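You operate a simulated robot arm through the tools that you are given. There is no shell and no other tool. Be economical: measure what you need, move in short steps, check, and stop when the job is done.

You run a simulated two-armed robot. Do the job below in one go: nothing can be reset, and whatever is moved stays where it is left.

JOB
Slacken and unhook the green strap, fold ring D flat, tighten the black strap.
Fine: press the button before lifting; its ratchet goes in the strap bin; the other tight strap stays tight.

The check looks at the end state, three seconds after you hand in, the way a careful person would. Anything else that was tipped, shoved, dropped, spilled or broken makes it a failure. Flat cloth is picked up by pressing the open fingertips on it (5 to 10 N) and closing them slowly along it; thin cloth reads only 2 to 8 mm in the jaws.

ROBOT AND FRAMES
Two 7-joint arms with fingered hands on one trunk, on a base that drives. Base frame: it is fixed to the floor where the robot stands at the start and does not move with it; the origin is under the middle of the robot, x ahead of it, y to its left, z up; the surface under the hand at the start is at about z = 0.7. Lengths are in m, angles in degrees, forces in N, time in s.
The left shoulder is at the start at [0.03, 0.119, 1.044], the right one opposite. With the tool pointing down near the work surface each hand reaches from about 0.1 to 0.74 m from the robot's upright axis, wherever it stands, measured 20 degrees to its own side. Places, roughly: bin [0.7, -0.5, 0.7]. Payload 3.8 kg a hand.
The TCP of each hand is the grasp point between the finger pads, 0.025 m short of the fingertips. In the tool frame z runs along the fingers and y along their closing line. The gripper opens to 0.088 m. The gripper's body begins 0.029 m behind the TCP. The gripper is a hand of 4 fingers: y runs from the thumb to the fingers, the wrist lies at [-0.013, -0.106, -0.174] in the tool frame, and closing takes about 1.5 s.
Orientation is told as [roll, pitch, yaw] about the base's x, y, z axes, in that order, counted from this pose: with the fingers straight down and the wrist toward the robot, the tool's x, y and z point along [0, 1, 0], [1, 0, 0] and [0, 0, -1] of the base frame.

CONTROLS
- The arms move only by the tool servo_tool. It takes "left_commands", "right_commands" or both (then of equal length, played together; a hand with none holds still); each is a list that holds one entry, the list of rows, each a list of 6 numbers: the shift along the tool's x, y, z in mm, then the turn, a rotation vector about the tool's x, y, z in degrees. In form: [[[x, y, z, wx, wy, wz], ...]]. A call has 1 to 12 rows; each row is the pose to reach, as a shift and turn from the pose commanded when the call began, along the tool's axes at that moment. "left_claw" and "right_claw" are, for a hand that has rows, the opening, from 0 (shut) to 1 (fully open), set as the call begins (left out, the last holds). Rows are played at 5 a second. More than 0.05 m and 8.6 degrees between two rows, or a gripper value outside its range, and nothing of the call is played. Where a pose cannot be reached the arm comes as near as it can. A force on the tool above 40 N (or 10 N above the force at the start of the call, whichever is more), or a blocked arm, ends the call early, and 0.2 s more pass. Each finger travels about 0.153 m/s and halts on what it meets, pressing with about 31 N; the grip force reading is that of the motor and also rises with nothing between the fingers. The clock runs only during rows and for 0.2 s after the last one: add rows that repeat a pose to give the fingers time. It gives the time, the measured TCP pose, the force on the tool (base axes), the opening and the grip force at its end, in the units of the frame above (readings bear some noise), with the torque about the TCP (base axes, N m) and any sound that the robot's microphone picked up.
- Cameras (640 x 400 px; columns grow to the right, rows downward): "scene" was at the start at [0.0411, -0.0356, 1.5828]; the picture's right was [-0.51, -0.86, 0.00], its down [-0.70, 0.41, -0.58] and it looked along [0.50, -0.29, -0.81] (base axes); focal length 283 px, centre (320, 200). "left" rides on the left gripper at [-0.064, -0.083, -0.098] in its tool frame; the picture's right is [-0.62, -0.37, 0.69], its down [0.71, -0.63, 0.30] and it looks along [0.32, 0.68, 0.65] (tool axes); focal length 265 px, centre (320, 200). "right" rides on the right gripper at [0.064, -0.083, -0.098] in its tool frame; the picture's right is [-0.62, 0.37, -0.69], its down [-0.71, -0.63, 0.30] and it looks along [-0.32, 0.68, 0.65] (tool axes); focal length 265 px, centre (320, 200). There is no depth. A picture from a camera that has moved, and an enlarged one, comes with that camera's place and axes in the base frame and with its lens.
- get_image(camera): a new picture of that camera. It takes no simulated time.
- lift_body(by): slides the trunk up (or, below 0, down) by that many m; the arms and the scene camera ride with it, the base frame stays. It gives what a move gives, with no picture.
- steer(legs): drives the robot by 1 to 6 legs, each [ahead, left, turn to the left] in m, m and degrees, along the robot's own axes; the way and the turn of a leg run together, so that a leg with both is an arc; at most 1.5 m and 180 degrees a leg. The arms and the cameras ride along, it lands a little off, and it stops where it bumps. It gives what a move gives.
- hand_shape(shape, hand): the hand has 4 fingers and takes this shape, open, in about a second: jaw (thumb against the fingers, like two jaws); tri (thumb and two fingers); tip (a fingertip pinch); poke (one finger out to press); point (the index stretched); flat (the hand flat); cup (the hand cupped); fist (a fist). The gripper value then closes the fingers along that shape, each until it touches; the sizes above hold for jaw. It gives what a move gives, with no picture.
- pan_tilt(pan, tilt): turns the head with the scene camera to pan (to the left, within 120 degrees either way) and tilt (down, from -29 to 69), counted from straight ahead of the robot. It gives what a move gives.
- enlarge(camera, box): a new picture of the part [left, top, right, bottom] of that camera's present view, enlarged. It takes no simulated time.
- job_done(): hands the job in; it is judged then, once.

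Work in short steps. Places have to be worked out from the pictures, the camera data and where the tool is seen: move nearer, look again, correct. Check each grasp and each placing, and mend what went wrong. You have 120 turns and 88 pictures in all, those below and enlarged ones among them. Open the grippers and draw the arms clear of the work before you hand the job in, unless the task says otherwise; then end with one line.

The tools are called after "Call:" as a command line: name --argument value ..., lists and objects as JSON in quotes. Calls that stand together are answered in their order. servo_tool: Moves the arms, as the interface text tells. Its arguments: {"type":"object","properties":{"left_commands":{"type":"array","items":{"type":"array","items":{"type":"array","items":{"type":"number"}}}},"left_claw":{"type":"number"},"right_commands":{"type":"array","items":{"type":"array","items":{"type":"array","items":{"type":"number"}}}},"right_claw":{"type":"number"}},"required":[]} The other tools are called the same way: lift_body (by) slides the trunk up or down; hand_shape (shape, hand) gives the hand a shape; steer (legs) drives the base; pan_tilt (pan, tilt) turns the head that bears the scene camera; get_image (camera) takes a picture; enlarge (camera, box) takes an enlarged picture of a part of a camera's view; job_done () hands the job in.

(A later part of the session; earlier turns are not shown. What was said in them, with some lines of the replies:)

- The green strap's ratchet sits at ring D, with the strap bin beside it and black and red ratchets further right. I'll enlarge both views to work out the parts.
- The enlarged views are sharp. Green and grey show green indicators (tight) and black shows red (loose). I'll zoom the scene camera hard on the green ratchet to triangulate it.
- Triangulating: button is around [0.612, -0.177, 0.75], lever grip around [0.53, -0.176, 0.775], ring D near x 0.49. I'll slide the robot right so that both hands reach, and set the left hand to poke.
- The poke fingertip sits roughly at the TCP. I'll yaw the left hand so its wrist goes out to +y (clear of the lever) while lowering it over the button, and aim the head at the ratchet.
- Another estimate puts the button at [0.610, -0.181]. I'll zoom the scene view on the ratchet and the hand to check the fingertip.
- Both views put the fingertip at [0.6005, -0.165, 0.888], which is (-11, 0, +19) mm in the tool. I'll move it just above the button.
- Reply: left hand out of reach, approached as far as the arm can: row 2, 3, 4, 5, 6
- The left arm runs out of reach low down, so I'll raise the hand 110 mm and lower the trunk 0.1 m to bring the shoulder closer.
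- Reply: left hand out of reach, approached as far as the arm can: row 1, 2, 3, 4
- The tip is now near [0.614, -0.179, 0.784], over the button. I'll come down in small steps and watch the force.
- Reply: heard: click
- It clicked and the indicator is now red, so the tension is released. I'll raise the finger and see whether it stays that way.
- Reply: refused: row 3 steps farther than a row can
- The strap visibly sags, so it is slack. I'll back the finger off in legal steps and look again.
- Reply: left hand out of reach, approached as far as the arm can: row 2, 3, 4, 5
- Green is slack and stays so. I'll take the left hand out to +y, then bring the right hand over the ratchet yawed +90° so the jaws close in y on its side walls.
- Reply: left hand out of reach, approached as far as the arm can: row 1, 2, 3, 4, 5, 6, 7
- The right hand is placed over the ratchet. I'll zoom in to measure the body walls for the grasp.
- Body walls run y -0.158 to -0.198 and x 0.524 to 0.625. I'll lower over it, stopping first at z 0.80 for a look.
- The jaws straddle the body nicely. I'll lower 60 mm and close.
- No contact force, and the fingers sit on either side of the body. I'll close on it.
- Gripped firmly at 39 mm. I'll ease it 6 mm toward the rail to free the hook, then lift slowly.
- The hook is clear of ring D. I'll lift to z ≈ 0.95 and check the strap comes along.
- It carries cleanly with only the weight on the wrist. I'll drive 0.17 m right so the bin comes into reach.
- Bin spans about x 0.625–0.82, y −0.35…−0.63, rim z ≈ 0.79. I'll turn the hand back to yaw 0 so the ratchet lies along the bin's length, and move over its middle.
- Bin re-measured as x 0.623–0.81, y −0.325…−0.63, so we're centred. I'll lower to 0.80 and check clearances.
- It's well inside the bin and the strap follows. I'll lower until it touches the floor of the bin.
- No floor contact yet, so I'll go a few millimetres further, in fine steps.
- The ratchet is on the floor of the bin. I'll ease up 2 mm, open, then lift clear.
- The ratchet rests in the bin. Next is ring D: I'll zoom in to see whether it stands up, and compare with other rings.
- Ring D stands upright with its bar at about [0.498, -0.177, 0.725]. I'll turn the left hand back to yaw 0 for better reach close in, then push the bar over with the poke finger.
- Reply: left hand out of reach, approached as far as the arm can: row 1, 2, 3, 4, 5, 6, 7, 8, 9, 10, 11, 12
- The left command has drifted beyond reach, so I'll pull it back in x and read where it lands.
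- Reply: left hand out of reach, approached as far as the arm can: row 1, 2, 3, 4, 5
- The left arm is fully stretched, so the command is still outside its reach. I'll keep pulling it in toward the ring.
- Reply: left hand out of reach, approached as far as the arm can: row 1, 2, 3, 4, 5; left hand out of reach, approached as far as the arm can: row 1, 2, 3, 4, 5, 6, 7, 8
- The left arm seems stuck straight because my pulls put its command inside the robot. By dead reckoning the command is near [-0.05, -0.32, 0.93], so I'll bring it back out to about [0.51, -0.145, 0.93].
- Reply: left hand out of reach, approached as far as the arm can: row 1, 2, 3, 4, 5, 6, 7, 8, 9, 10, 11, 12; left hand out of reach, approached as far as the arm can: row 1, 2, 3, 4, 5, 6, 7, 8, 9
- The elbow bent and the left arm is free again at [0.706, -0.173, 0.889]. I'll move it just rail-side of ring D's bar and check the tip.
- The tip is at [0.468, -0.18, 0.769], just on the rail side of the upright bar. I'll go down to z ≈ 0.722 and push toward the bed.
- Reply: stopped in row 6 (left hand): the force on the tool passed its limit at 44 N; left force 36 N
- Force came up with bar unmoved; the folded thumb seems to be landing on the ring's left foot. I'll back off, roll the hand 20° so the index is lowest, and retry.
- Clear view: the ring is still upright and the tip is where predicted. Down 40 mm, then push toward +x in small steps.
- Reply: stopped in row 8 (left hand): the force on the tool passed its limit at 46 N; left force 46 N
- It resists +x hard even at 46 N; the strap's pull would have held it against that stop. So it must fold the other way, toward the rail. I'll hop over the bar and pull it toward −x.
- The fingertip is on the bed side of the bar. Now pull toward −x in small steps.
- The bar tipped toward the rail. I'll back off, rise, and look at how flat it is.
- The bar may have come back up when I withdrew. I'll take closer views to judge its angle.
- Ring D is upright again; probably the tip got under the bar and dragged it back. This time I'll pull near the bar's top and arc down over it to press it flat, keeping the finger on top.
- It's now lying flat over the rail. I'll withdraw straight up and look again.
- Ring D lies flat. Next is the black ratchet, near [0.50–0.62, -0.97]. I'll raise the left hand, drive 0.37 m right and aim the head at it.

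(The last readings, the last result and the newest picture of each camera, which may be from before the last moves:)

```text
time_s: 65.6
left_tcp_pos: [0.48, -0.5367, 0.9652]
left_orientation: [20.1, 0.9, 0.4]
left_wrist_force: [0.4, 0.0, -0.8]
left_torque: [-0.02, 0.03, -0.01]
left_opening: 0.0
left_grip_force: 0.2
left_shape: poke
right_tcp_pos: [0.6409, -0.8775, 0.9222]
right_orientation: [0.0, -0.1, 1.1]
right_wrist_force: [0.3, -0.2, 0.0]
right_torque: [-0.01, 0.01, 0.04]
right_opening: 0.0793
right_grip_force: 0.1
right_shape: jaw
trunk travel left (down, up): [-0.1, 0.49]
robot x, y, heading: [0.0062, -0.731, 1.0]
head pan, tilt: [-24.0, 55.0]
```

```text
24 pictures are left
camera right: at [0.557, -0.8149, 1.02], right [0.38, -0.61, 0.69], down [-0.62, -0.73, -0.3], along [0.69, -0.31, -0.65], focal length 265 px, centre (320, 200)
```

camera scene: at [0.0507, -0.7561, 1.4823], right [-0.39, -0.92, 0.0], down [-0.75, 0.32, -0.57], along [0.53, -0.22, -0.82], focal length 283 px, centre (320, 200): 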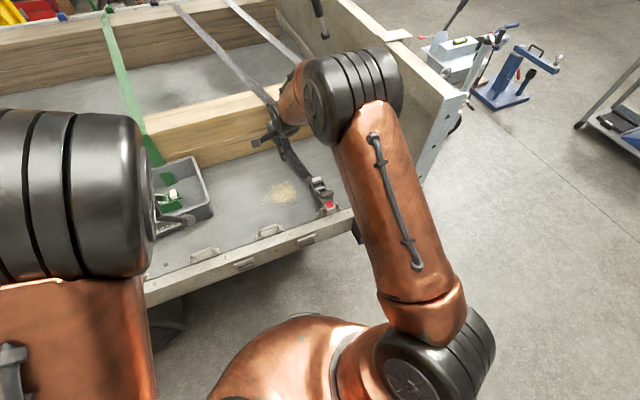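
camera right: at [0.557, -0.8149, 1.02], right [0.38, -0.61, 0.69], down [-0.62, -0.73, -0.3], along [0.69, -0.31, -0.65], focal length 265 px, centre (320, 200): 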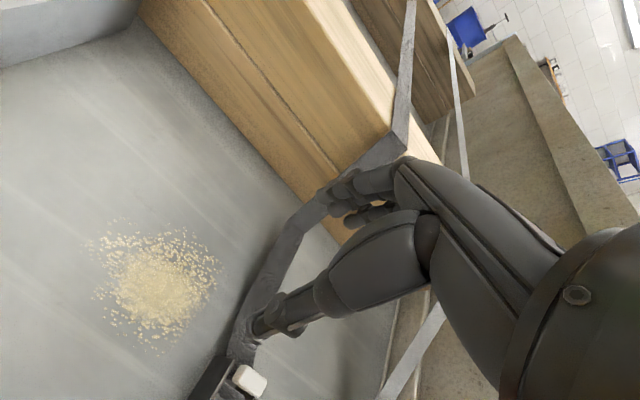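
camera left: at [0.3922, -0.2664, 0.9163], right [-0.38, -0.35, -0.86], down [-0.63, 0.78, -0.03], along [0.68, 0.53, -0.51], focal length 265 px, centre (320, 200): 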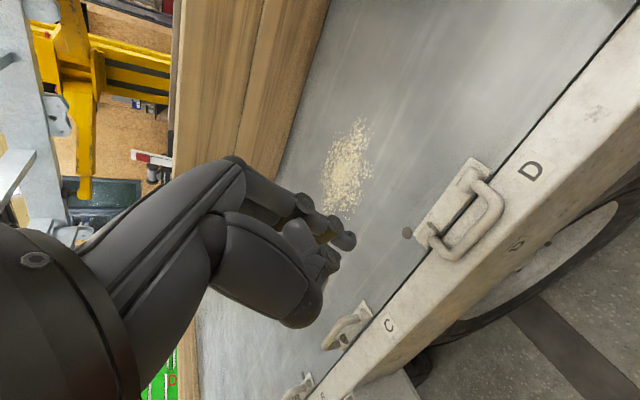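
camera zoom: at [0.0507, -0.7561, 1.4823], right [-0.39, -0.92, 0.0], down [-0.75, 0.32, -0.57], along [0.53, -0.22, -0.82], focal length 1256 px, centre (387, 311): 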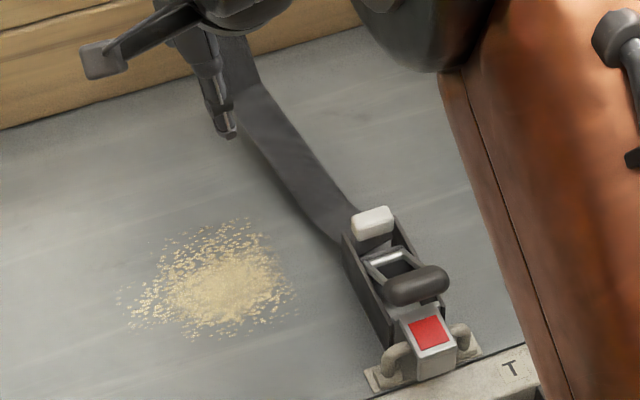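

Black ratchet: grip at about [0.52, -0.977, 0.775], button at about [0.601, -0.98, 0.75]. I'll use the right hand at yaw 90 so the jaws pinch the grip's two ends and let it pivot as I pump the lever.

Call:
servo_tool --right_commands '[[[-9, -11, 0, 0, 0, -8.1], [-18, -22, 0, 0, 0, -16.2], [-27, -33, 0, 0, 0, -24.3], [-36, -44, 0, 0, 0, -32.4], [-45, -55, 0, 0, 0, -40.5], [-54, -66, 0, 0, 0, -48.6], [-63, -77, 0, 0, 0, -56.7], [-72, -88, 0, 0, 0, -64.8], [-81, -99, 5, 0, 0, -72.9], [-90, -110, 15, 0, 0, -81], [-99, -121, 30, 0, 0, -89], [-99, -121, 45, 0, 0, -89]]]' --right_claw 1

Call:
get_image --camera "right"

Call:
enlarge --camera "scene" --box '[240, 110, 400, 240]'

```text
time_s: 68.2
left_tcp_pos: [0.4803, -0.5375, 0.9643]
left_orientation: [20.0, 1.0, 0.4]
left_wrist_force: [0.7, 0.6, -0.1]
left_torque: [0.01, 0.01, 0.01]
left_opening: 0.0
left_grip_force: 0.0
left_shape: poke
right_tcp_pos: [0.5203, -0.9797, 0.8757]
right_orientation: [0.0, 0.0, 90.1]
right_wrist_force: [-0.6, 1.8, 0.0]
right_torque: [-0.01, 0.02, 0.0]
right_opening: 0.0877
right_grip_force: 0.0
right_shape: jaw
trunk travel left (down, up): [-0.1, 0.49]
robot x, y, heading: [0.0042, -0.7331, 1.0]
head pan, tilt: [-24.0, 55.0]
```

```text
23 pictures are left
camera right: at [0.4576, -1.0627, 0.974], right [0.62, 0.37, 0.69], down [0.72, -0.63, -0.3], along [0.32, 0.68, -0.65], focal length 265 px, centre (320, 200)
```

right: 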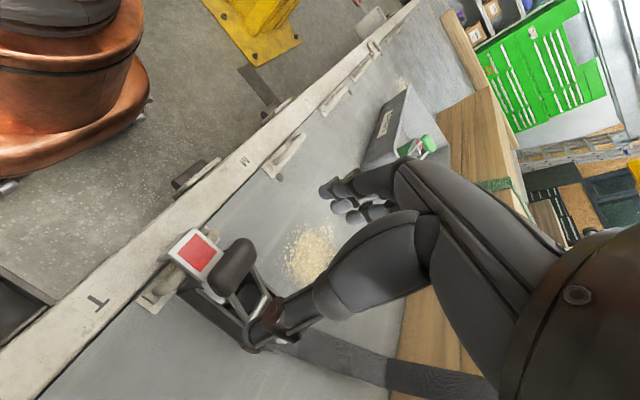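

```text
3.08 times, centred on (320, 175) of scene
camera zoom: at [0.0507, -0.7562, 1.4823], right [-0.39, -0.92, 0.0], down [-0.75, 0.32, -0.57], along [0.53, -0.22, -0.82], focal length 870 px, centre (320, 277)
```

zoom: 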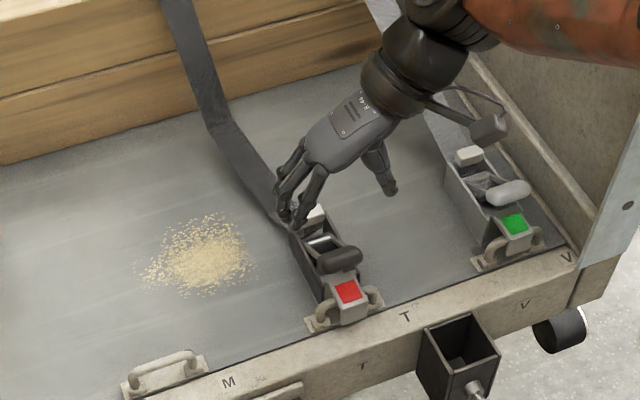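

Position confirmed: the grip sits at [0.521, -0.976]. I'll lower around its ends, stopping at TCP z 0.779, then close.

Call:
servo_tool --right_commands '[[[0, 3, 30, 0, 0, 0], [0, 3, 60, 0, 0, 0], [0, 3, 80, 0, 0, 0], [0, 3, 97, 0, 0, 0], [0, 3, 97, 0, 0, 0]]]'

Call:
get_image --camera "right"

```text
time_s: 69.4
left_tcp_pos: [0.4803, -0.5369, 0.9653]
left_orientation: [20.1, 0.8, 0.3]
left_wrist_force: [-0.4, 0.3, -0.8]
left_torque: [0.01, -0.03, 0.01]
left_opening: 0.0
left_grip_force: 0.0
left_shape: poke
right_tcp_pos: [0.5213, -0.975, 0.7803]
right_orientation: [0.0, 0.0, 90.0]
right_wrist_force: [0.4, 0.0, -0.4]
right_torque: [-0.02, 0.0, 0.0]
right_opening: 0.0876
right_grip_force: 0.0
right_shape: jaw
trunk travel left (down, up): [-0.1, 0.49]
robot x, y, heading: [0.0053, -0.7301, 0.9]
head pan, tilt: [-24.0, 55.0]
```

```text
21 pictures are left
camera right: at [0.4576, -1.0585, 0.8785], right [0.62, 0.37, 0.69], down [0.71, -0.63, -0.3], along [0.32, 0.68, -0.65], focal length 265 px, centre (320, 200)
```

right: 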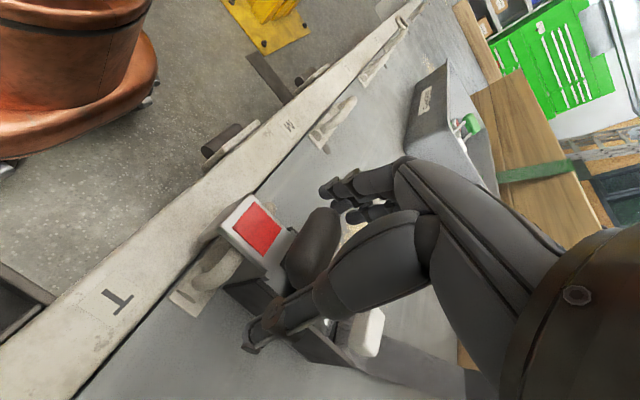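

The grip lines up with the grasp point. Closing on its ends.

Call:
servo_tool --right_commands '[[[0, 0, 0, 0, 0, 0], [0, 0, 0, 0, 0, 0], [0, 0, 0, 0, 0, 0], [0, 0, 0, 0, 0, 0], [0, 0, 0, 0, 0, 0], [0, 0, 0, 0, 0, 0], [0, 0, 0, 0, 0, 0]]]' --right_claw 0

```text
time_s: 71.0
left_tcp_pos: [0.4786, -0.5387, 0.9643]
left_orientation: [20.0, 0.9, 0.4]
left_wrist_force: [-0.3, -0.1, 0.6]
left_torque: [-0.03, 0.0, 0.0]
left_opening: 0.0002
left_grip_force: 0.0
left_shape: poke
right_tcp_pos: [0.5215, -0.975, 0.7801]
right_orientation: [0.1, 0.0, 90.0]
right_wrist_force: [1.5, 0.4, 0.4]
right_torque: [-0.05, -0.04, -0.04]
right_opening: 0.0323
right_grip_force: 31.4
right_shape: jaw
trunk travel left (down, up): [-0.1, 0.49]
robot x, y, heading: [0.0051, -0.7292, 1.2]
head pan, tilt: [-24.0, 55.0]
```

Gripped. I'll swing the lever up on an arc about the drum (pivot near [0.575, 0.735]), watching force and clicks.

Call:
servo_tool --right_commands '[[[-4, 0, -4.5, 0, 0, 0], [-8.6, 0, -8.6, 0, 0, 0], [-13.4, 0, -12.3, 0, 0, 0], [-18.6, 0, -15.6, 0, 0, 0], [-24, 0, -18.4, 0, 0, 0], [-29.6, 0, -20.8, 0, 0, 0], [-35.5, 0, -22.6, 0, 0, 0], [-41.4, 0, -23.9, 0, 0, 0]]]'

Call:
enlarge --camera "scene" --box '[270, 140, 370, 220]'

```text
time_s: 72.8
left_tcp_pos: [0.4809, -0.5369, 0.964]
left_orientation: [20.0, 1.0, 0.4]
left_wrist_force: [0.5, -0.6, 0.0]
left_torque: [0.01, 0.02, 0.0]
left_opening: 0.0
left_grip_force: 0.0
left_shape: poke
right_tcp_pos: [0.5636, -0.9748, 0.8036]
right_orientation: [0.1, 0.0, 90.0]
right_wrist_force: [-0.2, 0.1, -3.5]
right_torque: [0.01, 0.08, -0.01]
right_opening: 0.0327
right_grip_force: 31.2
right_shape: jaw
trunk travel left (down, up): [-0.1, 0.49]
robot x, y, heading: [0.0079, -0.7336, 1.2]
head pan, tilt: [-24.0, 55.0]
```

```text
5.00 times, centred on (320, 180) of scene
camera zoom: at [0.0511, -0.7563, 1.4822], right [-0.39, -0.92, 0.0], down [-0.75, 0.32, -0.57], along [0.53, -0.22, -0.82], focal length 1413 px, centre (320, 300)
```

zoom: 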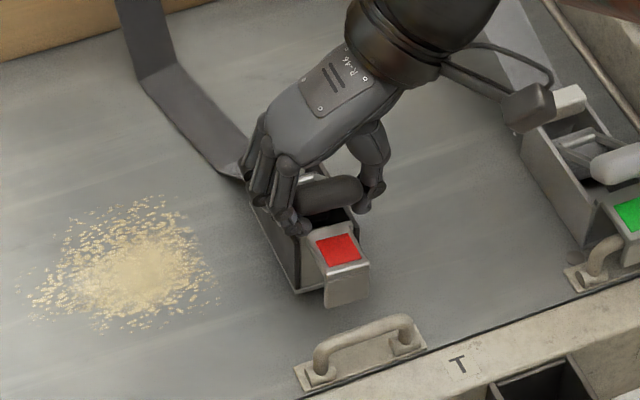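

The whole ratchet came up off ring T because my clamped grip couldn't pivot. It's still held, so I'll lift slightly, carry it back over the ring and check before rehooking.

Call:
servo_tool --right_commands '[[[0, 0, -10, 0, 0, 0], [10, 0, -14, 0, 0, 0], [22, 0, -14, 0, 0, 0], [34, 0, -14, 0, 0, 0], [44, 0, -14, 0, 0, 0], [44, 0, -14, 0, 0, 0]]]'

Call:
get_image --camera "right"

Call:
enlarge --camera "scene" --box '[270, 140, 370, 220]'

```text
time_s: 74.2
left_tcp_pos: [0.4788, -0.5378, 0.9641]
left_orientation: [20.0, 0.9, 0.3]
left_wrist_force: [-0.1, 0.2, -0.3]
left_torque: [-0.03, -0.01, 0.02]
left_opening: 0.0
left_grip_force: 0.0
left_shape: poke
right_tcp_pos: [0.5211, -0.9755, 0.8174]
right_orientation: [0.2, 0.1, 90.0]
right_wrist_force: [0.2, 0.6, -2.8]
right_torque: [0.0, 0.07, 0.01]
right_opening: 0.0324
right_grip_force: 30.9
right_shape: jaw
trunk travel left (down, up): [-0.1, 0.49]
robot x, y, heading: [0.0057, -0.722, 1.0]
head pan, tilt: [-24.0, 55.0]
```

```text
19 pictures are left
camera right: at [0.4564, -1.0595, 0.9157], right [0.62, 0.37, 0.69], down [0.71, -0.63, -0.31], along [0.32, 0.68, -0.65], focal length 265 px, centre (320, 200)
```

right: 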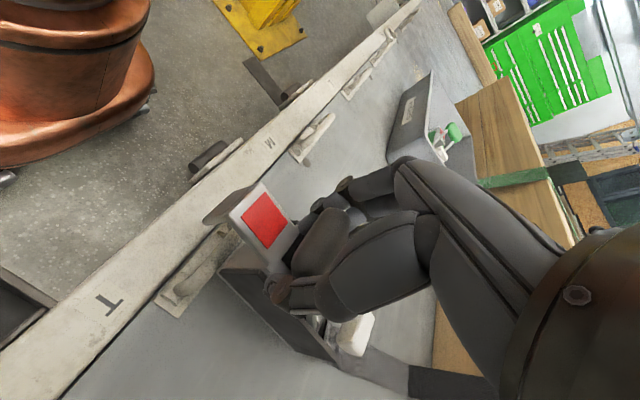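

```text
5.00 times, centred on (320, 180) of scene
camera zoom: at [0.051, -0.7564, 1.4822], right [-0.39, -0.92, 0.0], down [-0.75, 0.32, -0.57], along [0.53, -0.22, -0.82], focal length 1413 px, centre (320, 300)
```

zoom: 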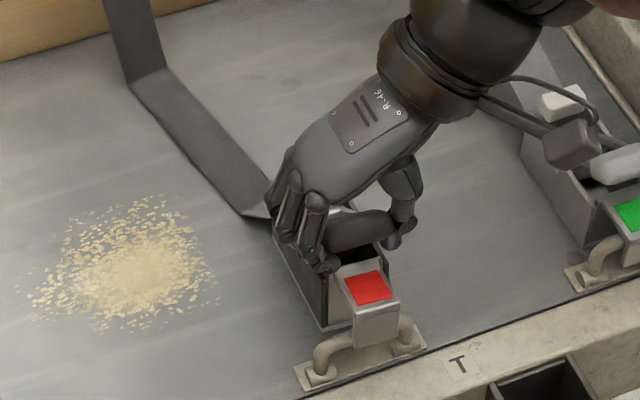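

It's right above its former place and ring T stands upright. I'll lower it with a 4 mm bias toward the rail so the hook lip passes the bar.

Call:
servo_tool --right_commands '[[[4, 0, 8, 0, 0, 0], [4, 0, 16, 0, 0, 0], [4, 0, 24, 0, 0, 0], [4, 0, 31, 0, 0, 0], [4, 0, 36, 0, 0, 0], [2, 0, 37, 0, 0, 0]]]'

Call:
enlarge --camera "right" --box '[140, 150, 340, 320]'

```text
time_s: 75.6
left_tcp_pos: [0.4793, -0.5375, 0.9645]
left_orientation: [20.0, 0.9, 0.3]
left_wrist_force: [-0.3, -0.1, 0.1]
left_torque: [0.01, 0.02, 0.02]
left_opening: 0.0
left_grip_force: 0.1
left_shape: poke
right_tcp_pos: [0.5173, -0.9743, 0.7806]
right_orientation: [0.1, 0.0, 90.0]
right_wrist_force: [-2.0, -0.4, 0.2]
right_torque: [-0.06, -0.09, -0.01]
right_opening: 0.0327
right_grip_force: 31.9
right_shape: jaw
trunk travel left (down, up): [-0.1, 0.49]
robot x, y, heading: [0.0049, -0.7265, 1.2]
head pan, tilt: [-24.0, 55.0]
```

```text
2.35 times, centred on (240, 235) of right
camera zoom: at [0.4531, -1.0584, 0.8792], right [0.62, 0.37, 0.69], down [0.71, -0.63, -0.3], along [0.32, 0.68, -0.65], focal length 624 px, centre (508, 118)
```

zoom: 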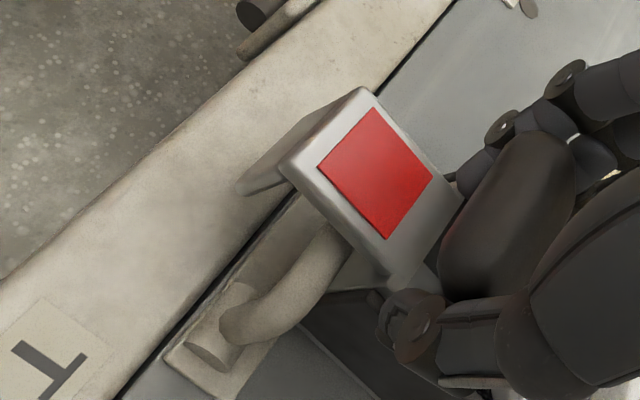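

The hook is back over ring T and the weight is off the hand. I'll release, rise, turn to yaw 0 and switch to poke so the lever can pivot freely as I push it.

Call:
servo_tool --right_commands '[[[0, 0, 0, 0, 0, 0], [0, 0, 0, 0, 0, 0], [0, 0, 0, 0, 0, 0], [0, 0, 0, 0, 0, 0], [0, 0, -25, 0, 0, 0], [0, 0, -60, 0, 0, 0], [0, 0, -100, 0, 0, 0], [0, 0, -120, 0, 0, 8], [0, 0, -120, 0, 0, 16], [0, 0, -120, 0, 0, 24], [0, 0, -120, 0, 0, 32], [0, 0, -120, 0, 0, 40]]]' --right_claw 1

Call:
servo_tool --right_commands '[[[0, 0, 0, 0, 0, 8], [0, 0, 0, 0, 0, 16], [0, 0, 0, 0, 0, 24], [0, 0, 0, 0, 0, 32], [0, 0, 0, 0, 0, 40], [0, 0, 0, 0, 0, 49], [0, 0, 0, 0, 0, 49]]]'

Call:
hand_shape --hand "right" --shape "poke"

Call:
get_image --camera "right"

```text
time_s: 78.2
left_tcp_pos: [0.4794, -0.5366, 0.9639]
left_orientation: [19.9, 0.8, 0.4]
left_wrist_force: [-0.6, 0.5, -0.3]
left_torque: [0.02, 0.03, -0.03]
left_opening: 0.0
left_grip_force: 0.1
left_shape: poke
right_tcp_pos: [0.5183, -0.9751, 0.9008]
right_orientation: [0.1, 0.0, 49.9]
right_wrist_force: [0.4, 0.3, -0.1]
right_torque: [0.01, -0.02, -0.02]
right_opening: 0.0876
right_grip_force: 0.1
right_shape: jaw
trunk travel left (down, up): [-0.1, 0.49]
robot x, y, heading: [0.0057, -0.7296, 1.1]
head pan, tilt: [-24.0, 55.0]
```

```text
refused: row 6 steps farther than a row can; nothing moved
```

```text
time_s: 79.1
left_tcp_pos: [0.4789, -0.5386, 0.9641]
left_orientation: [20.0, 0.9, 0.5]
left_wrist_force: [0.8, -0.2, -0.1]
left_torque: [-0.01, 0.0, -0.05]
left_opening: 0.0001
left_grip_force: 0.2
left_shape: poke
right_tcp_pos: [0.5167, -0.9752, 0.9017]
right_orientation: [0.0, 0.0, 49.9]
right_wrist_force: [-0.6, 0.2, 0.6]
right_torque: [-0.03, 0.01, 0.01]
right_opening: 0.0
right_grip_force: 0.1
right_shape: poke
trunk travel left (down, up): [-0.1, 0.49]
robot x, y, heading: [0.0083, -0.7304, 1.1]
head pan, tilt: [-24.0, 55.0]
```

```text
16 pictures are left
camera right: at [0.4148, -0.9984, 0.9992], right [0.71, -0.12, 0.69], down [0.14, -0.94, -0.3], along [0.69, 0.32, -0.65], focal length 265 px, centre (320, 200)
```

right: 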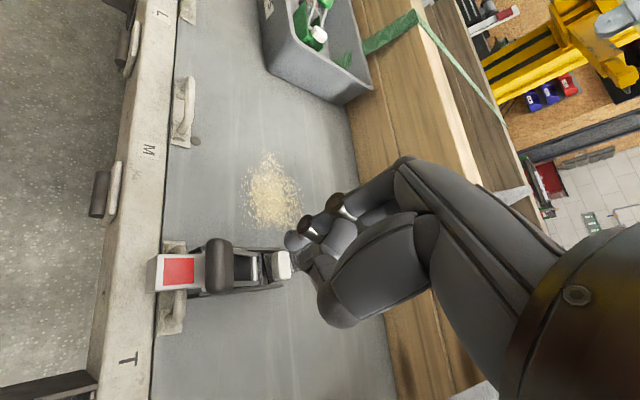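

Mirrored, the fingertip is at tool (+11, 0, +19). I'll finish turning to yaw 0 and place the tip on the rail side of the grip, above it.

Call:
servo_tool --right_commands '[[[3, -5, 0, 0, 0, 8], [6, -10, 0, 0, 0, 16], [9, -15, 0, 0, 0, 24], [12, -20, 10, 0, 0, 32], [15, -26, 25, 0, 0, 40], [17, -31, 40, 0, 0, 48], [17, -31, 60, 0, 0, 49.5], [17, -31, 60, 0, 0, 49.5]]]'

Call:
enlarge --camera "right" --box '[120, 170, 400, 370]'

```text
time_s: 80.9
left_tcp_pos: [0.4794, -0.5377, 0.9638]
left_orientation: [20.1, 0.9, 0.2]
left_wrist_force: [0.3, 0.1, -0.4]
left_torque: [-0.02, -0.01, 0.01]
left_opening: 0.0
left_grip_force: 0.1
left_shape: poke
right_tcp_pos: [0.4835, -0.9872, 0.8397]
right_orientation: [0.0, -0.1, 0.5]
right_wrist_force: [-0.3, 0.6, 0.0]
right_torque: [0.0, 0.02, -0.01]
right_opening: 0.0
right_grip_force: 0.0
right_shape: poke
trunk travel left (down, up): [-0.1, 0.49]
robot x, y, heading: [0.0054, -0.7307, 0.8]
head pan, tilt: [-24.0, 55.0]
```

```text
2.00 times, centred on (260, 270) of right
camera zoom: at [0.4001, -0.9252, 0.937], right [0.37, -0.62, 0.69], down [-0.62, -0.72, -0.3], along [0.69, -0.32, -0.65], focal length 531 px, centre (440, 60)
```

zoom: 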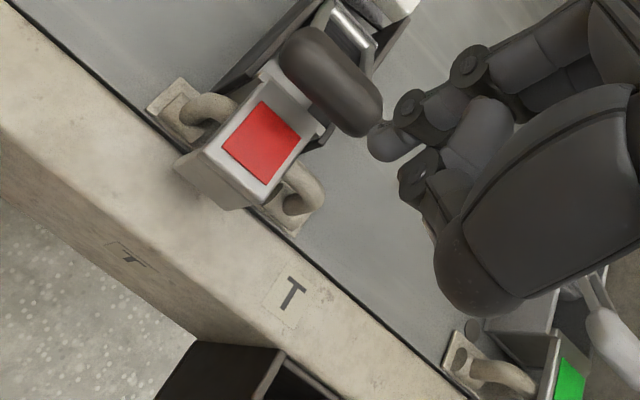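

Grip at [0.521, -0.971], tip ~8 mm off in y, which I'll correct. Then lower behind the grip and push the lever up along its arc.

Call:
servo_tool --right_commands '[[[7, 0, 25, 0, 0, 0], [7, 0, 49, 0, 0, 0], [7, 12, 49, 0, 0, 0], [7, 18, 45, 0, 0, 0], [7, 24.5, 41, 0, 0, 0], [7, 30, 38, 0, 0, 0], [7, 35, 35, 0, 0, 0], [7, 41, 33, 0, 0, 0], [7, 46.5, 31, 0, 0, 0], [7, 52, 28, 0, 0, 0], [7, 58, 26, 0, 0, 0], [7, 70, 24, 0, 0, 0]]]'

Call:
enlarge --camera "right" --box '[120, 150, 400, 350]'

```text
time_s: 82.9
left_tcp_pos: [0.474, -0.539, 0.9669]
left_orientation: [19.9, 0.7, 0.3]
left_wrist_force: [-0.6, 0.1, -0.6]
left_torque: [-0.01, 0.02, -0.03]
left_opening: 0.0
left_grip_force: 0.1
left_shape: poke
right_tcp_pos: [0.517, -0.9805, 0.8084]
right_orientation: [0.2, 0.7, 0.4]
right_wrist_force: [-30.7, -1.0, 26.9]
right_torque: [-0.11, 0.4, -0.03]
right_opening: 0.0
right_grip_force: 0.1
right_shape: poke
trunk travel left (down, up): [-0.1, 0.49]
robot x, y, heading: [0.0056, -0.7265, 0.7]
head pan, tilt: [-24.0, 55.0]
stopped in row 9 (right hand): the force on the tool passed its limit at 41 N (the readings are from after the stop); the commanded pose is now the measured one
```

```text
2.00 times, centred on (260, 250) of right
camera zoom: at [0.4354, -0.9181, 0.9082], right [0.38, -0.62, 0.69], down [-0.63, -0.72, -0.3], along [0.68, -0.32, -0.66], focal length 531 px, centre (440, 100)
```

zoom: 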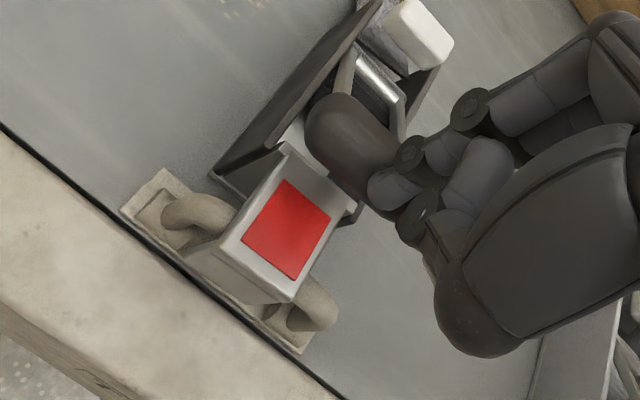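

The lever doesn't go up; the body just pulled tight on ring T. The lever rests raised, so tightening is probably a downward stroke. I'll go on top of the grip and press down, listening for clicks.

Call:
servo_tool --right_commands '[[[0, -5, -12, 0, 0, 0], [3, 0, -28, 0, 0, 0], [6, 12, -28, 0, 0, 0], [6, 13, -12, 0, 0, 0], [6, 13, -2, 0, 0, 0], [6, 13, 4, 0, 0, 0], [6, 13, 9, 0, 0, 0], [6, 13, 14, 0, 0, 0], [6, 13, 19, 0, 0, 0], [6, 13, 24, 0, 0, 0]]]'

Call:
enlarge --camera "right" --box '[120, 150, 400, 350]'

```text
time_s: 85.1
left_tcp_pos: [0.4786, -0.538, 0.965]
left_orientation: [19.9, 0.9, 0.4]
left_wrist_force: [-0.2, 0.4, 0.5]
left_torque: [0.02, 0.03, 0.05]
left_opening: 0.0001
left_grip_force: 0.0
left_shape: poke
right_tcp_pos: [0.5375, -0.9742, 0.7829]
right_orientation: [0.1, 0.4, 0.4]
right_wrist_force: [3.4, 0.3, 7.5]
right_torque: [-0.08, -0.12, 0.01]
right_opening: 0.0
right_grip_force: 0.1
right_shape: poke
trunk travel left (down, up): [-0.1, 0.49]
robot x, y, heading: [0.0061, -0.726, 0.7]
head pan, tilt: [-24.0, 55.0]
```

```text
2.00 times, centred on (260, 250) of right
camera zoom: at [0.4553, -0.9113, 0.8819], right [0.38, -0.62, 0.69], down [-0.63, -0.72, -0.3], along [0.68, -0.32, -0.66], focal length 531 px, centre (440, 100)
```

zoom: 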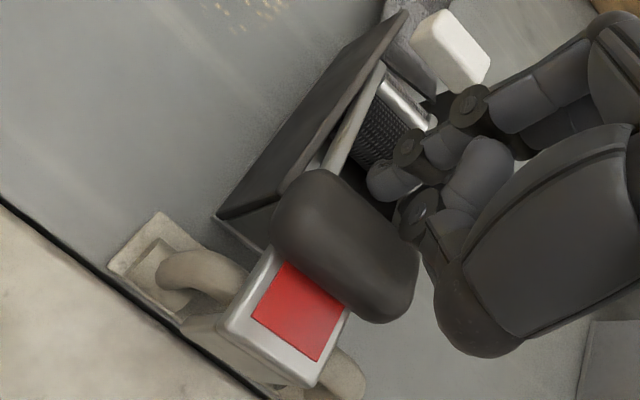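

The finger slid to the bed side of the grip, but the lever looks lower, so it does move downward. I'll reposition on top of the grip's centre and press again.

Call:
servo_tool --right_commands '[[[0, 2, -20, 0, 0, 0], [0, 0, -38, 0, 0, 0], [0, -15, -38, 0, 0, 0], [0, -27, -38, 0, 0, 0], [0, -28, -20, 0, 0, 0], [0, -28, -10, 0, 0, 0], [0, -28, -3, 0, 0, 0], [0, -28, 3, 0, 0, 0], [0, -28, 8, 0, 0, 0], [0, -28, 13, 0, 0, 0]]]'

Call:
enlarge --camera "right" --box '[120, 150, 400, 350]'

```text
time_s: 87.0
left_tcp_pos: [0.4781, -0.5375, 0.9651]
left_orientation: [19.9, 1.0, 0.4]
left_wrist_force: [0.4, 0.6, -0.1]
left_torque: [0.01, 0.04, 0.03]
left_opening: 0.0
left_grip_force: 0.1
left_shape: poke
right_tcp_pos: [0.5167, -0.9731, 0.7836]
right_orientation: [0.1, -0.8, 0.5]
right_wrist_force: [-0.1, 3.3, 22.9]
right_torque: [0.07, -0.03, -0.02]
right_opening: 0.0
right_grip_force: 0.0
right_shape: poke
trunk travel left (down, up): [-0.1, 0.49]
robot x, y, heading: [0.0031, -0.7278, 1.0]
head pan, tilt: [-24.0, 55.0]
stopped in row 9 (right hand): the force on the tool passed its limit at 44 N (the readings are from after the stop); the commanded pose is now the measured one
```

```text
2.00 times, centred on (260, 250) of right
camera zoom: at [0.4311, -0.9102, 0.881], right [0.36, -0.62, 0.7], down [-0.62, -0.72, -0.31], along [0.69, -0.32, -0.65], focal length 531 px, centre (440, 100)
```

zoom: 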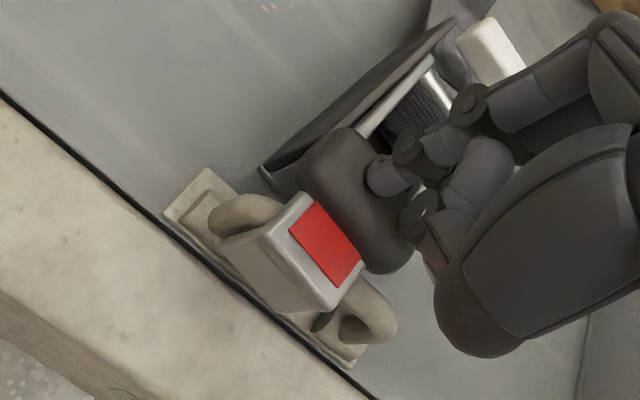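

The grip is now down at about z 0.752, so the lever did travel down. I'll raise the finger and see whether it springs back, and whether the body is still seated.

Call:
servo_tool --right_commands '[[[0, 0, -20, 0, 0, 0], [0, -5, -50, 0, 0, 0], [0, -20, -80, 0, 0, 0], [0, -20, -80, 0, 0, 0]]]'

Call:
enlarge --camera "right" --box '[100, 150, 380, 350]'

Call:
enlarge --camera "scene" --box '[270, 140, 370, 220]'

```text
time_s: 88.0
left_tcp_pos: [0.4788, -0.5383, 0.9636]
left_orientation: [20.0, 0.9, 0.4]
left_wrist_force: [0.0, 0.6, 0.0]
left_torque: [0.0, 0.02, -0.03]
left_opening: 0.0
left_grip_force: 0.0
left_shape: poke
right_tcp_pos: [0.4936, -0.9763, 0.8605]
right_orientation: [0.1, -0.1, 0.4]
right_wrist_force: [0.6, 0.3, -0.5]
right_torque: [0.0, -0.02, -0.03]
right_opening: 0.0001
right_grip_force: 0.1
right_shape: poke
trunk travel left (down, up): [-0.1, 0.49]
robot x, y, heading: [0.0043, -0.7291, 0.8]
head pan, tilt: [-24.0, 55.0]
```

```text
2.00 times, centred on (240, 250) of right
camera zoom: at [0.4096, -0.9123, 0.9575], right [0.37, -0.62, 0.69], down [-0.62, -0.72, -0.31], along [0.69, -0.32, -0.65], focal length 531 px, centre (480, 100)
```

zoom: 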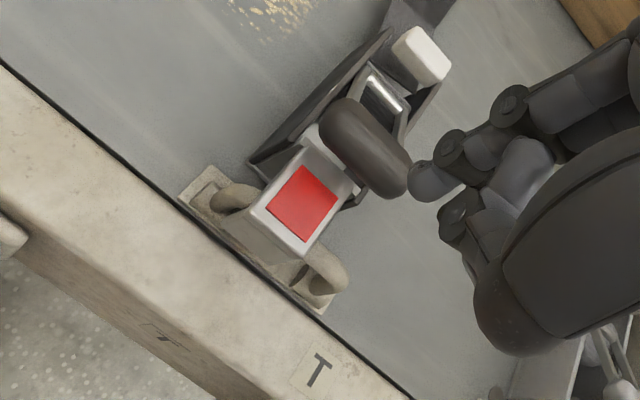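

```text
5.00 times, centred on (320, 180) of scene
camera zoom: at [0.0506, -0.7563, 1.4822], right [-0.39, -0.92, 0.0], down [-0.75, 0.32, -0.57], along [0.53, -0.22, -0.82], focal length 1413 px, centre (320, 300)
```

zoom: 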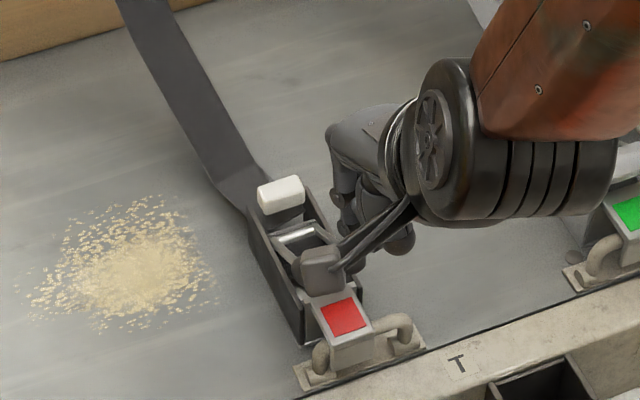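

The lever does seem to spring back to its rest angle, and my earlier push had slid over the grip's top. I'll try lifting properly, with the tip kept below the grip centre all along the arc.

Call:
servo_tool --right_commands '[[[4, 3, 30, 0, 0, 0], [4, 3, 60, 0, 0, 0], [4, 3, 84, 0, 0, 0], [4, 19, 84, 0, 0, 0], [4, 24, 80, 0, 0, 0], [4, 28.5, 75, 0, 0, 0], [4, 33, 71, 0, 0, 0], [4, 38.5, 67, 0, 0, 0], [4, 44, 64, 0, 0, 0], [4, 49.5, 61.5, 0, 0, 0], [4, 61, 58.5, 0, 0, 0], [4, 73, 57.5, 0, 0, 0]]]'

Call:
enlarge --camera "right" --box '[100, 120, 380, 320]'

```text
time_s: 89.2
left_tcp_pos: [0.4747, -0.5384, 0.9661]
left_orientation: [19.9, 0.7, 0.3]
left_wrist_force: [-0.6, -0.7, -0.2]
left_torque: [-0.01, 0.0, 0.0]
left_opening: 0.0
left_grip_force: 0.1
left_shape: poke
right_tcp_pos: [0.5024, -0.9691, 0.7776]
right_orientation: [0.4, 0.7, 0.6]
right_wrist_force: [-28.4, 2.6, 20.6]
right_torque: [-0.18, -0.42, -0.07]
right_opening: 0.0
right_grip_force: 0.1
right_shape: poke
trunk travel left (down, up): [-0.1, 0.49]
robot x, y, heading: [0.006, -0.7284, 0.9]
head pan, tilt: [-24.0, 55.0]
stopped in row 5 (right hand): the force on the tool passed its limit at 43 N (the readings are from after the stop); the commanded pose is now the measured one
```

```text
2.00 times, centred on (240, 220) of right
camera zoom: at [0.4202, -0.9069, 0.8757], right [0.38, -0.62, 0.69], down [-0.63, -0.72, -0.3], along [0.68, -0.31, -0.66], focal length 531 px, centre (480, 160)
```

zoom: 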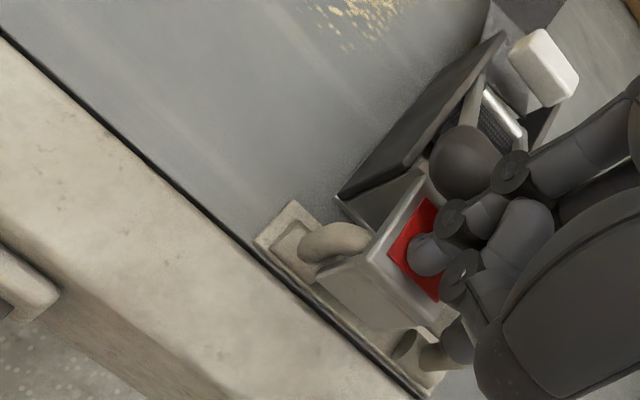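

Still jammed, with the finger wedged between plate and grip. The lever clearly moves downward and returns, so I'll test repeated downward strokes on top of the grip and listen.

Call:
servo_tool --right_commands '[[[0, -4, -20, 0, 0, 0], [0, -4, -60, 0, 0, 0], [0, 22, -60, 0, 0, 0], [0, 22, -35, 0, 0, 0], [0, 22, -20, 0, 0, 0], [0, 22, -8, 0, 0, 0], [0, 22, -4, 0, 0, 0], [0, 22, -25, 0, 0, 0], [0, 22, -45, 0, 0, 0], [0, 22, -20, 0, 0, 0], [0, 22, -8, 0, 0, 0], [0, 22, -4, 0, 0, 0]]]'

Call:
enlarge --camera "right" --box '[100, 120, 380, 320]'

```text
time_s: 91.8
left_tcp_pos: [0.4758, -0.537, 0.9655]
left_orientation: [19.9, 0.7, 0.3]
left_wrist_force: [0.1, 0.0, 0.4]
left_torque: [0.01, -0.02, 0.0]
left_opening: 0.0
left_grip_force: 0.0
left_shape: poke
right_tcp_pos: [0.5298, -0.9696, 0.7817]
right_orientation: [0.2, -0.1, 0.5]
right_wrist_force: [-1.6, -1.2, 25.6]
right_torque: [-0.2, 0.13, 0.02]
right_opening: 0.0001
right_grip_force: 0.1
right_shape: poke
trunk travel left (down, up): [-0.1, 0.49]
robot x, y, heading: [0.005, -0.7285, 0.9]
head pan, tilt: [-24.0, 55.0]
```

```text
2.00 times, centred on (240, 220) of right
camera zoom: at [0.447, -0.9065, 0.8802], right [0.37, -0.62, 0.69], down [-0.62, -0.72, -0.31], along [0.69, -0.32, -0.65], focal length 531 px, centre (480, 160)
```

zoom: 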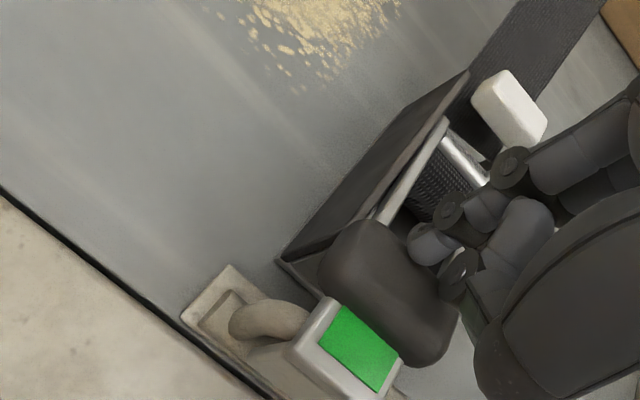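

The indicator turned green: downward strokes tighten it. I'll raise the finger well clear and verify everything.

Call:
servo_tool --right_commands '[[[0, 0, -25, 0, 0, 0], [0, 0, -60, 0, 0, 0], [0, -20, -100, 0, 0, 0], [0, -50, -140, 0, 0, 0], [0, -80, -160, 0, 0, 0], [0, -80, -160, 0, 0, 0]]]'

Call:
get_image --camera "right"

Call:
enlarge --camera "scene" --box '[120, 60, 380, 260]'

```text
time_s: 93.2
left_tcp_pos: [0.4787, -0.5391, 0.9648]
left_orientation: [19.9, 0.8, 0.3]
left_wrist_force: [0.1, 0.8, 0.7]
left_torque: [0.03, 0.0, 0.01]
left_opening: 0.0
left_grip_force: 0.1
left_shape: poke
right_tcp_pos: [0.4506, -0.9709, 0.9379]
right_orientation: [0.2, 0.4, 0.4]
right_wrist_force: [0.4, 0.2, 0.0]
right_torque: [0.01, 0.0, -0.03]
right_opening: 0.0
right_grip_force: 0.0
right_shape: poke
trunk travel left (down, up): [-0.1, 0.49]
robot x, y, heading: [0.0035, -0.7266, 1.0]
head pan, tilt: [-24.0, 55.0]
```

```text
7 pictures are left
camera right: at [0.3676, -0.9084, 1.0369], right [0.38, -0.62, 0.69], down [-0.63, -0.72, -0.3], along [0.68, -0.32, -0.66], focal length 265 px, centre (320, 200)
```

right: 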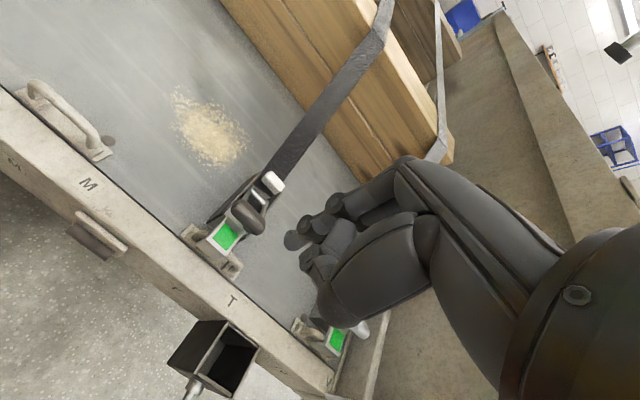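

```text
2.00 times, centred on (250, 160) of scene
camera zoom: at [0.0499, -0.7561, 1.4822], right [-0.39, -0.92, 0.0], down [-0.75, 0.32, -0.57], along [0.53, -0.23, -0.82], focal length 565 px, centre (460, 280)
```

zoom: 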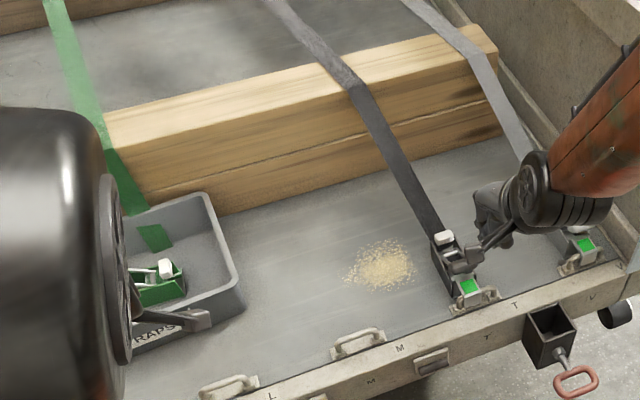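

Black and grey both show green with taut straps. I'll open both hands to jaw and back off, then check ring D and the bin one last time.

Call:
hand_shape --hand "right" --shape "jaw"

Call:
hand_shape --hand "left" --shape "jaw"

Call:
steer --legs '[[-0.15, 0, 0]]'

Call:
pan_tilt --pan 25 --tilt 48

Call:
get_image --camera "scene"

```text
time_s: 94.1
left_tcp_pos: [0.4787, -0.5386, 0.9644]
left_orientation: [20.0, 0.9, 0.2]
left_wrist_force: [0.3, 0.0, -0.9]
left_torque: [0.02, 0.01, 0.02]
left_opening: 0.0002
left_grip_force: 0.0
left_shape: poke
right_tcp_pos: [0.4509, -0.9705, 0.9381]
right_orientation: [0.3, 0.4, 0.5]
right_wrist_force: [0.1, -0.3, 0.7]
right_torque: [-0.02, 0.0, -0.03]
right_opening: 0.0881
right_grip_force: 0.1
right_shape: jaw
trunk travel left (down, up): [-0.1, 0.49]
robot x, y, heading: [0.003, -0.7295, 0.9]
head pan, tilt: [-24.0, 55.0]
```

```text
time_s: 95.0
left_tcp_pos: [0.4786, -0.5384, 0.9649]
left_orientation: [20.0, 0.9, 0.2]
left_wrist_force: [0.5, -0.4, 0.7]
left_torque: [-0.02, -0.03, -0.03]
left_opening: 0.0878
left_grip_force: 0.1
left_shape: jaw
right_tcp_pos: [0.4513, -0.9704, 0.9384]
right_orientation: [0.2, 0.4, 0.5]
right_wrist_force: [0.1, -0.9, 0.7]
right_torque: [0.0, -0.03, 0.0]
right_opening: 0.0878
right_grip_force: 0.1
right_shape: jaw
trunk travel left (down, up): [-0.1, 0.49]
robot x, y, heading: [0.0014, -0.7299, 0.7]
head pan, tilt: [-24.0, 55.0]
```

```text
time_s: 96.3
left_tcp_pos: [0.326, -0.5416, 0.9639]
left_orientation: [19.9, 0.8, 0.3]
left_wrist_force: [-0.1, -0.2, -0.4]
left_torque: [-0.01, -0.01, -0.02]
left_opening: 0.088
left_grip_force: 0.1
left_shape: jaw
right_tcp_pos: [0.2974, -0.9732, 0.9376]
right_orientation: [0.3, 0.3, 0.4]
right_wrist_force: [-0.2, 1.2, -0.3]
right_torque: [0.0, 0.0, 0.0]
right_opening: 0.0881
right_grip_force: 0.1
right_shape: jaw
trunk travel left (down, up): [-0.1, 0.49]
robot x, y, heading: [-0.1464, -0.7313, 0.8]
head pan, tilt: [-24.0, 55.0]
```

```text
time_s: 97.5
left_tcp_pos: [0.3281, -0.5406, 0.9653]
left_orientation: [20.0, 0.8, 0.2]
left_wrist_force: [1.0, 0.9, -0.2]
left_torque: [-0.01, -0.02, 0.01]
left_opening: 0.0879
left_grip_force: 0.0
left_shape: jaw
right_tcp_pos: [0.2984, -0.974, 0.9369]
right_orientation: [0.3, 0.4, 0.3]
right_wrist_force: [0.3, -1.1, -0.4]
right_torque: [0.0, -0.01, 0.0]
right_opening: 0.0877
right_grip_force: 0.1
right_shape: jaw
trunk travel left (down, up): [-0.1, 0.49]
robot x, y, heading: [-0.1433, -0.7281, 1.0]
head pan, tilt: [25.0, 48.0]
```

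```text
5 pictures are left
camera scene: at [-0.0973, -0.6958, 1.4915], right [0.43, -0.9, 0.0], down [-0.67, -0.32, -0.67], along [0.6, 0.29, -0.74], focal length 283 px, centre (320, 200)
```

scene: 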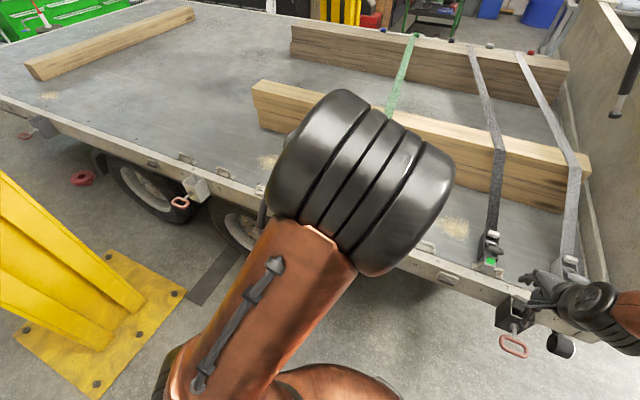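

The left elbow hides ring D, so I'll check with the left hand's camera.

Call:
get_image --camera "left"

```text
4 pictures are left
camera left: at [0.2451, -0.6369, 1.0368], right [-0.38, -0.35, -0.86], down [-0.63, 0.77, -0.03], along [0.67, 0.53, -0.51], focal length 265 px, centre (320, 200)
```

left: 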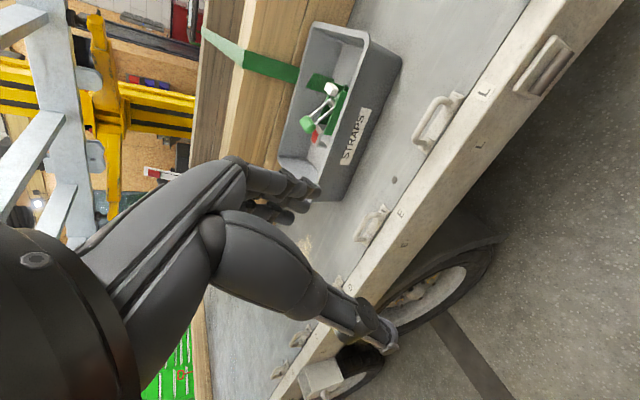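

Call:
enlarge --camera "left" --box '[300, 190, 420, 310]'

```text
3.33 times, centred on (360, 250) of left
camera zoom: at [0.2451, -0.6369, 1.0368], right [-0.38, -0.35, -0.86], down [-0.63, 0.77, -0.03], along [0.67, 0.53, -0.51], focal length 885 px, centre (187, 33)
```

zoom: 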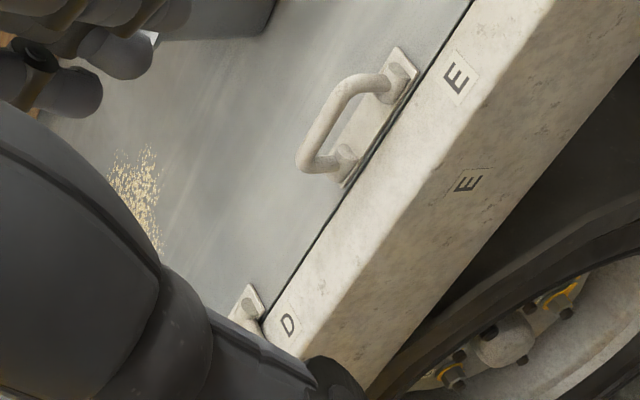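

At ring D's visible foot no leg stands up, unlike at E, so it is still flat. Everything is in place and the arms are clear, so I'm handing in.

Call:
job_done

```text
The job is handed in.
```

The job is handed in. The green strap is slack and unhooked with its ratchet in the strap bin, ring D is folded flat, the black strap is tight (indicator green), and the grey strap is still tight. On my first try at the black lever I lifted its ratchet off ring T, and I hooked it back on before tightening. In the last pictures ring D was mostly hidden, but its visible foot showed no upright leg.
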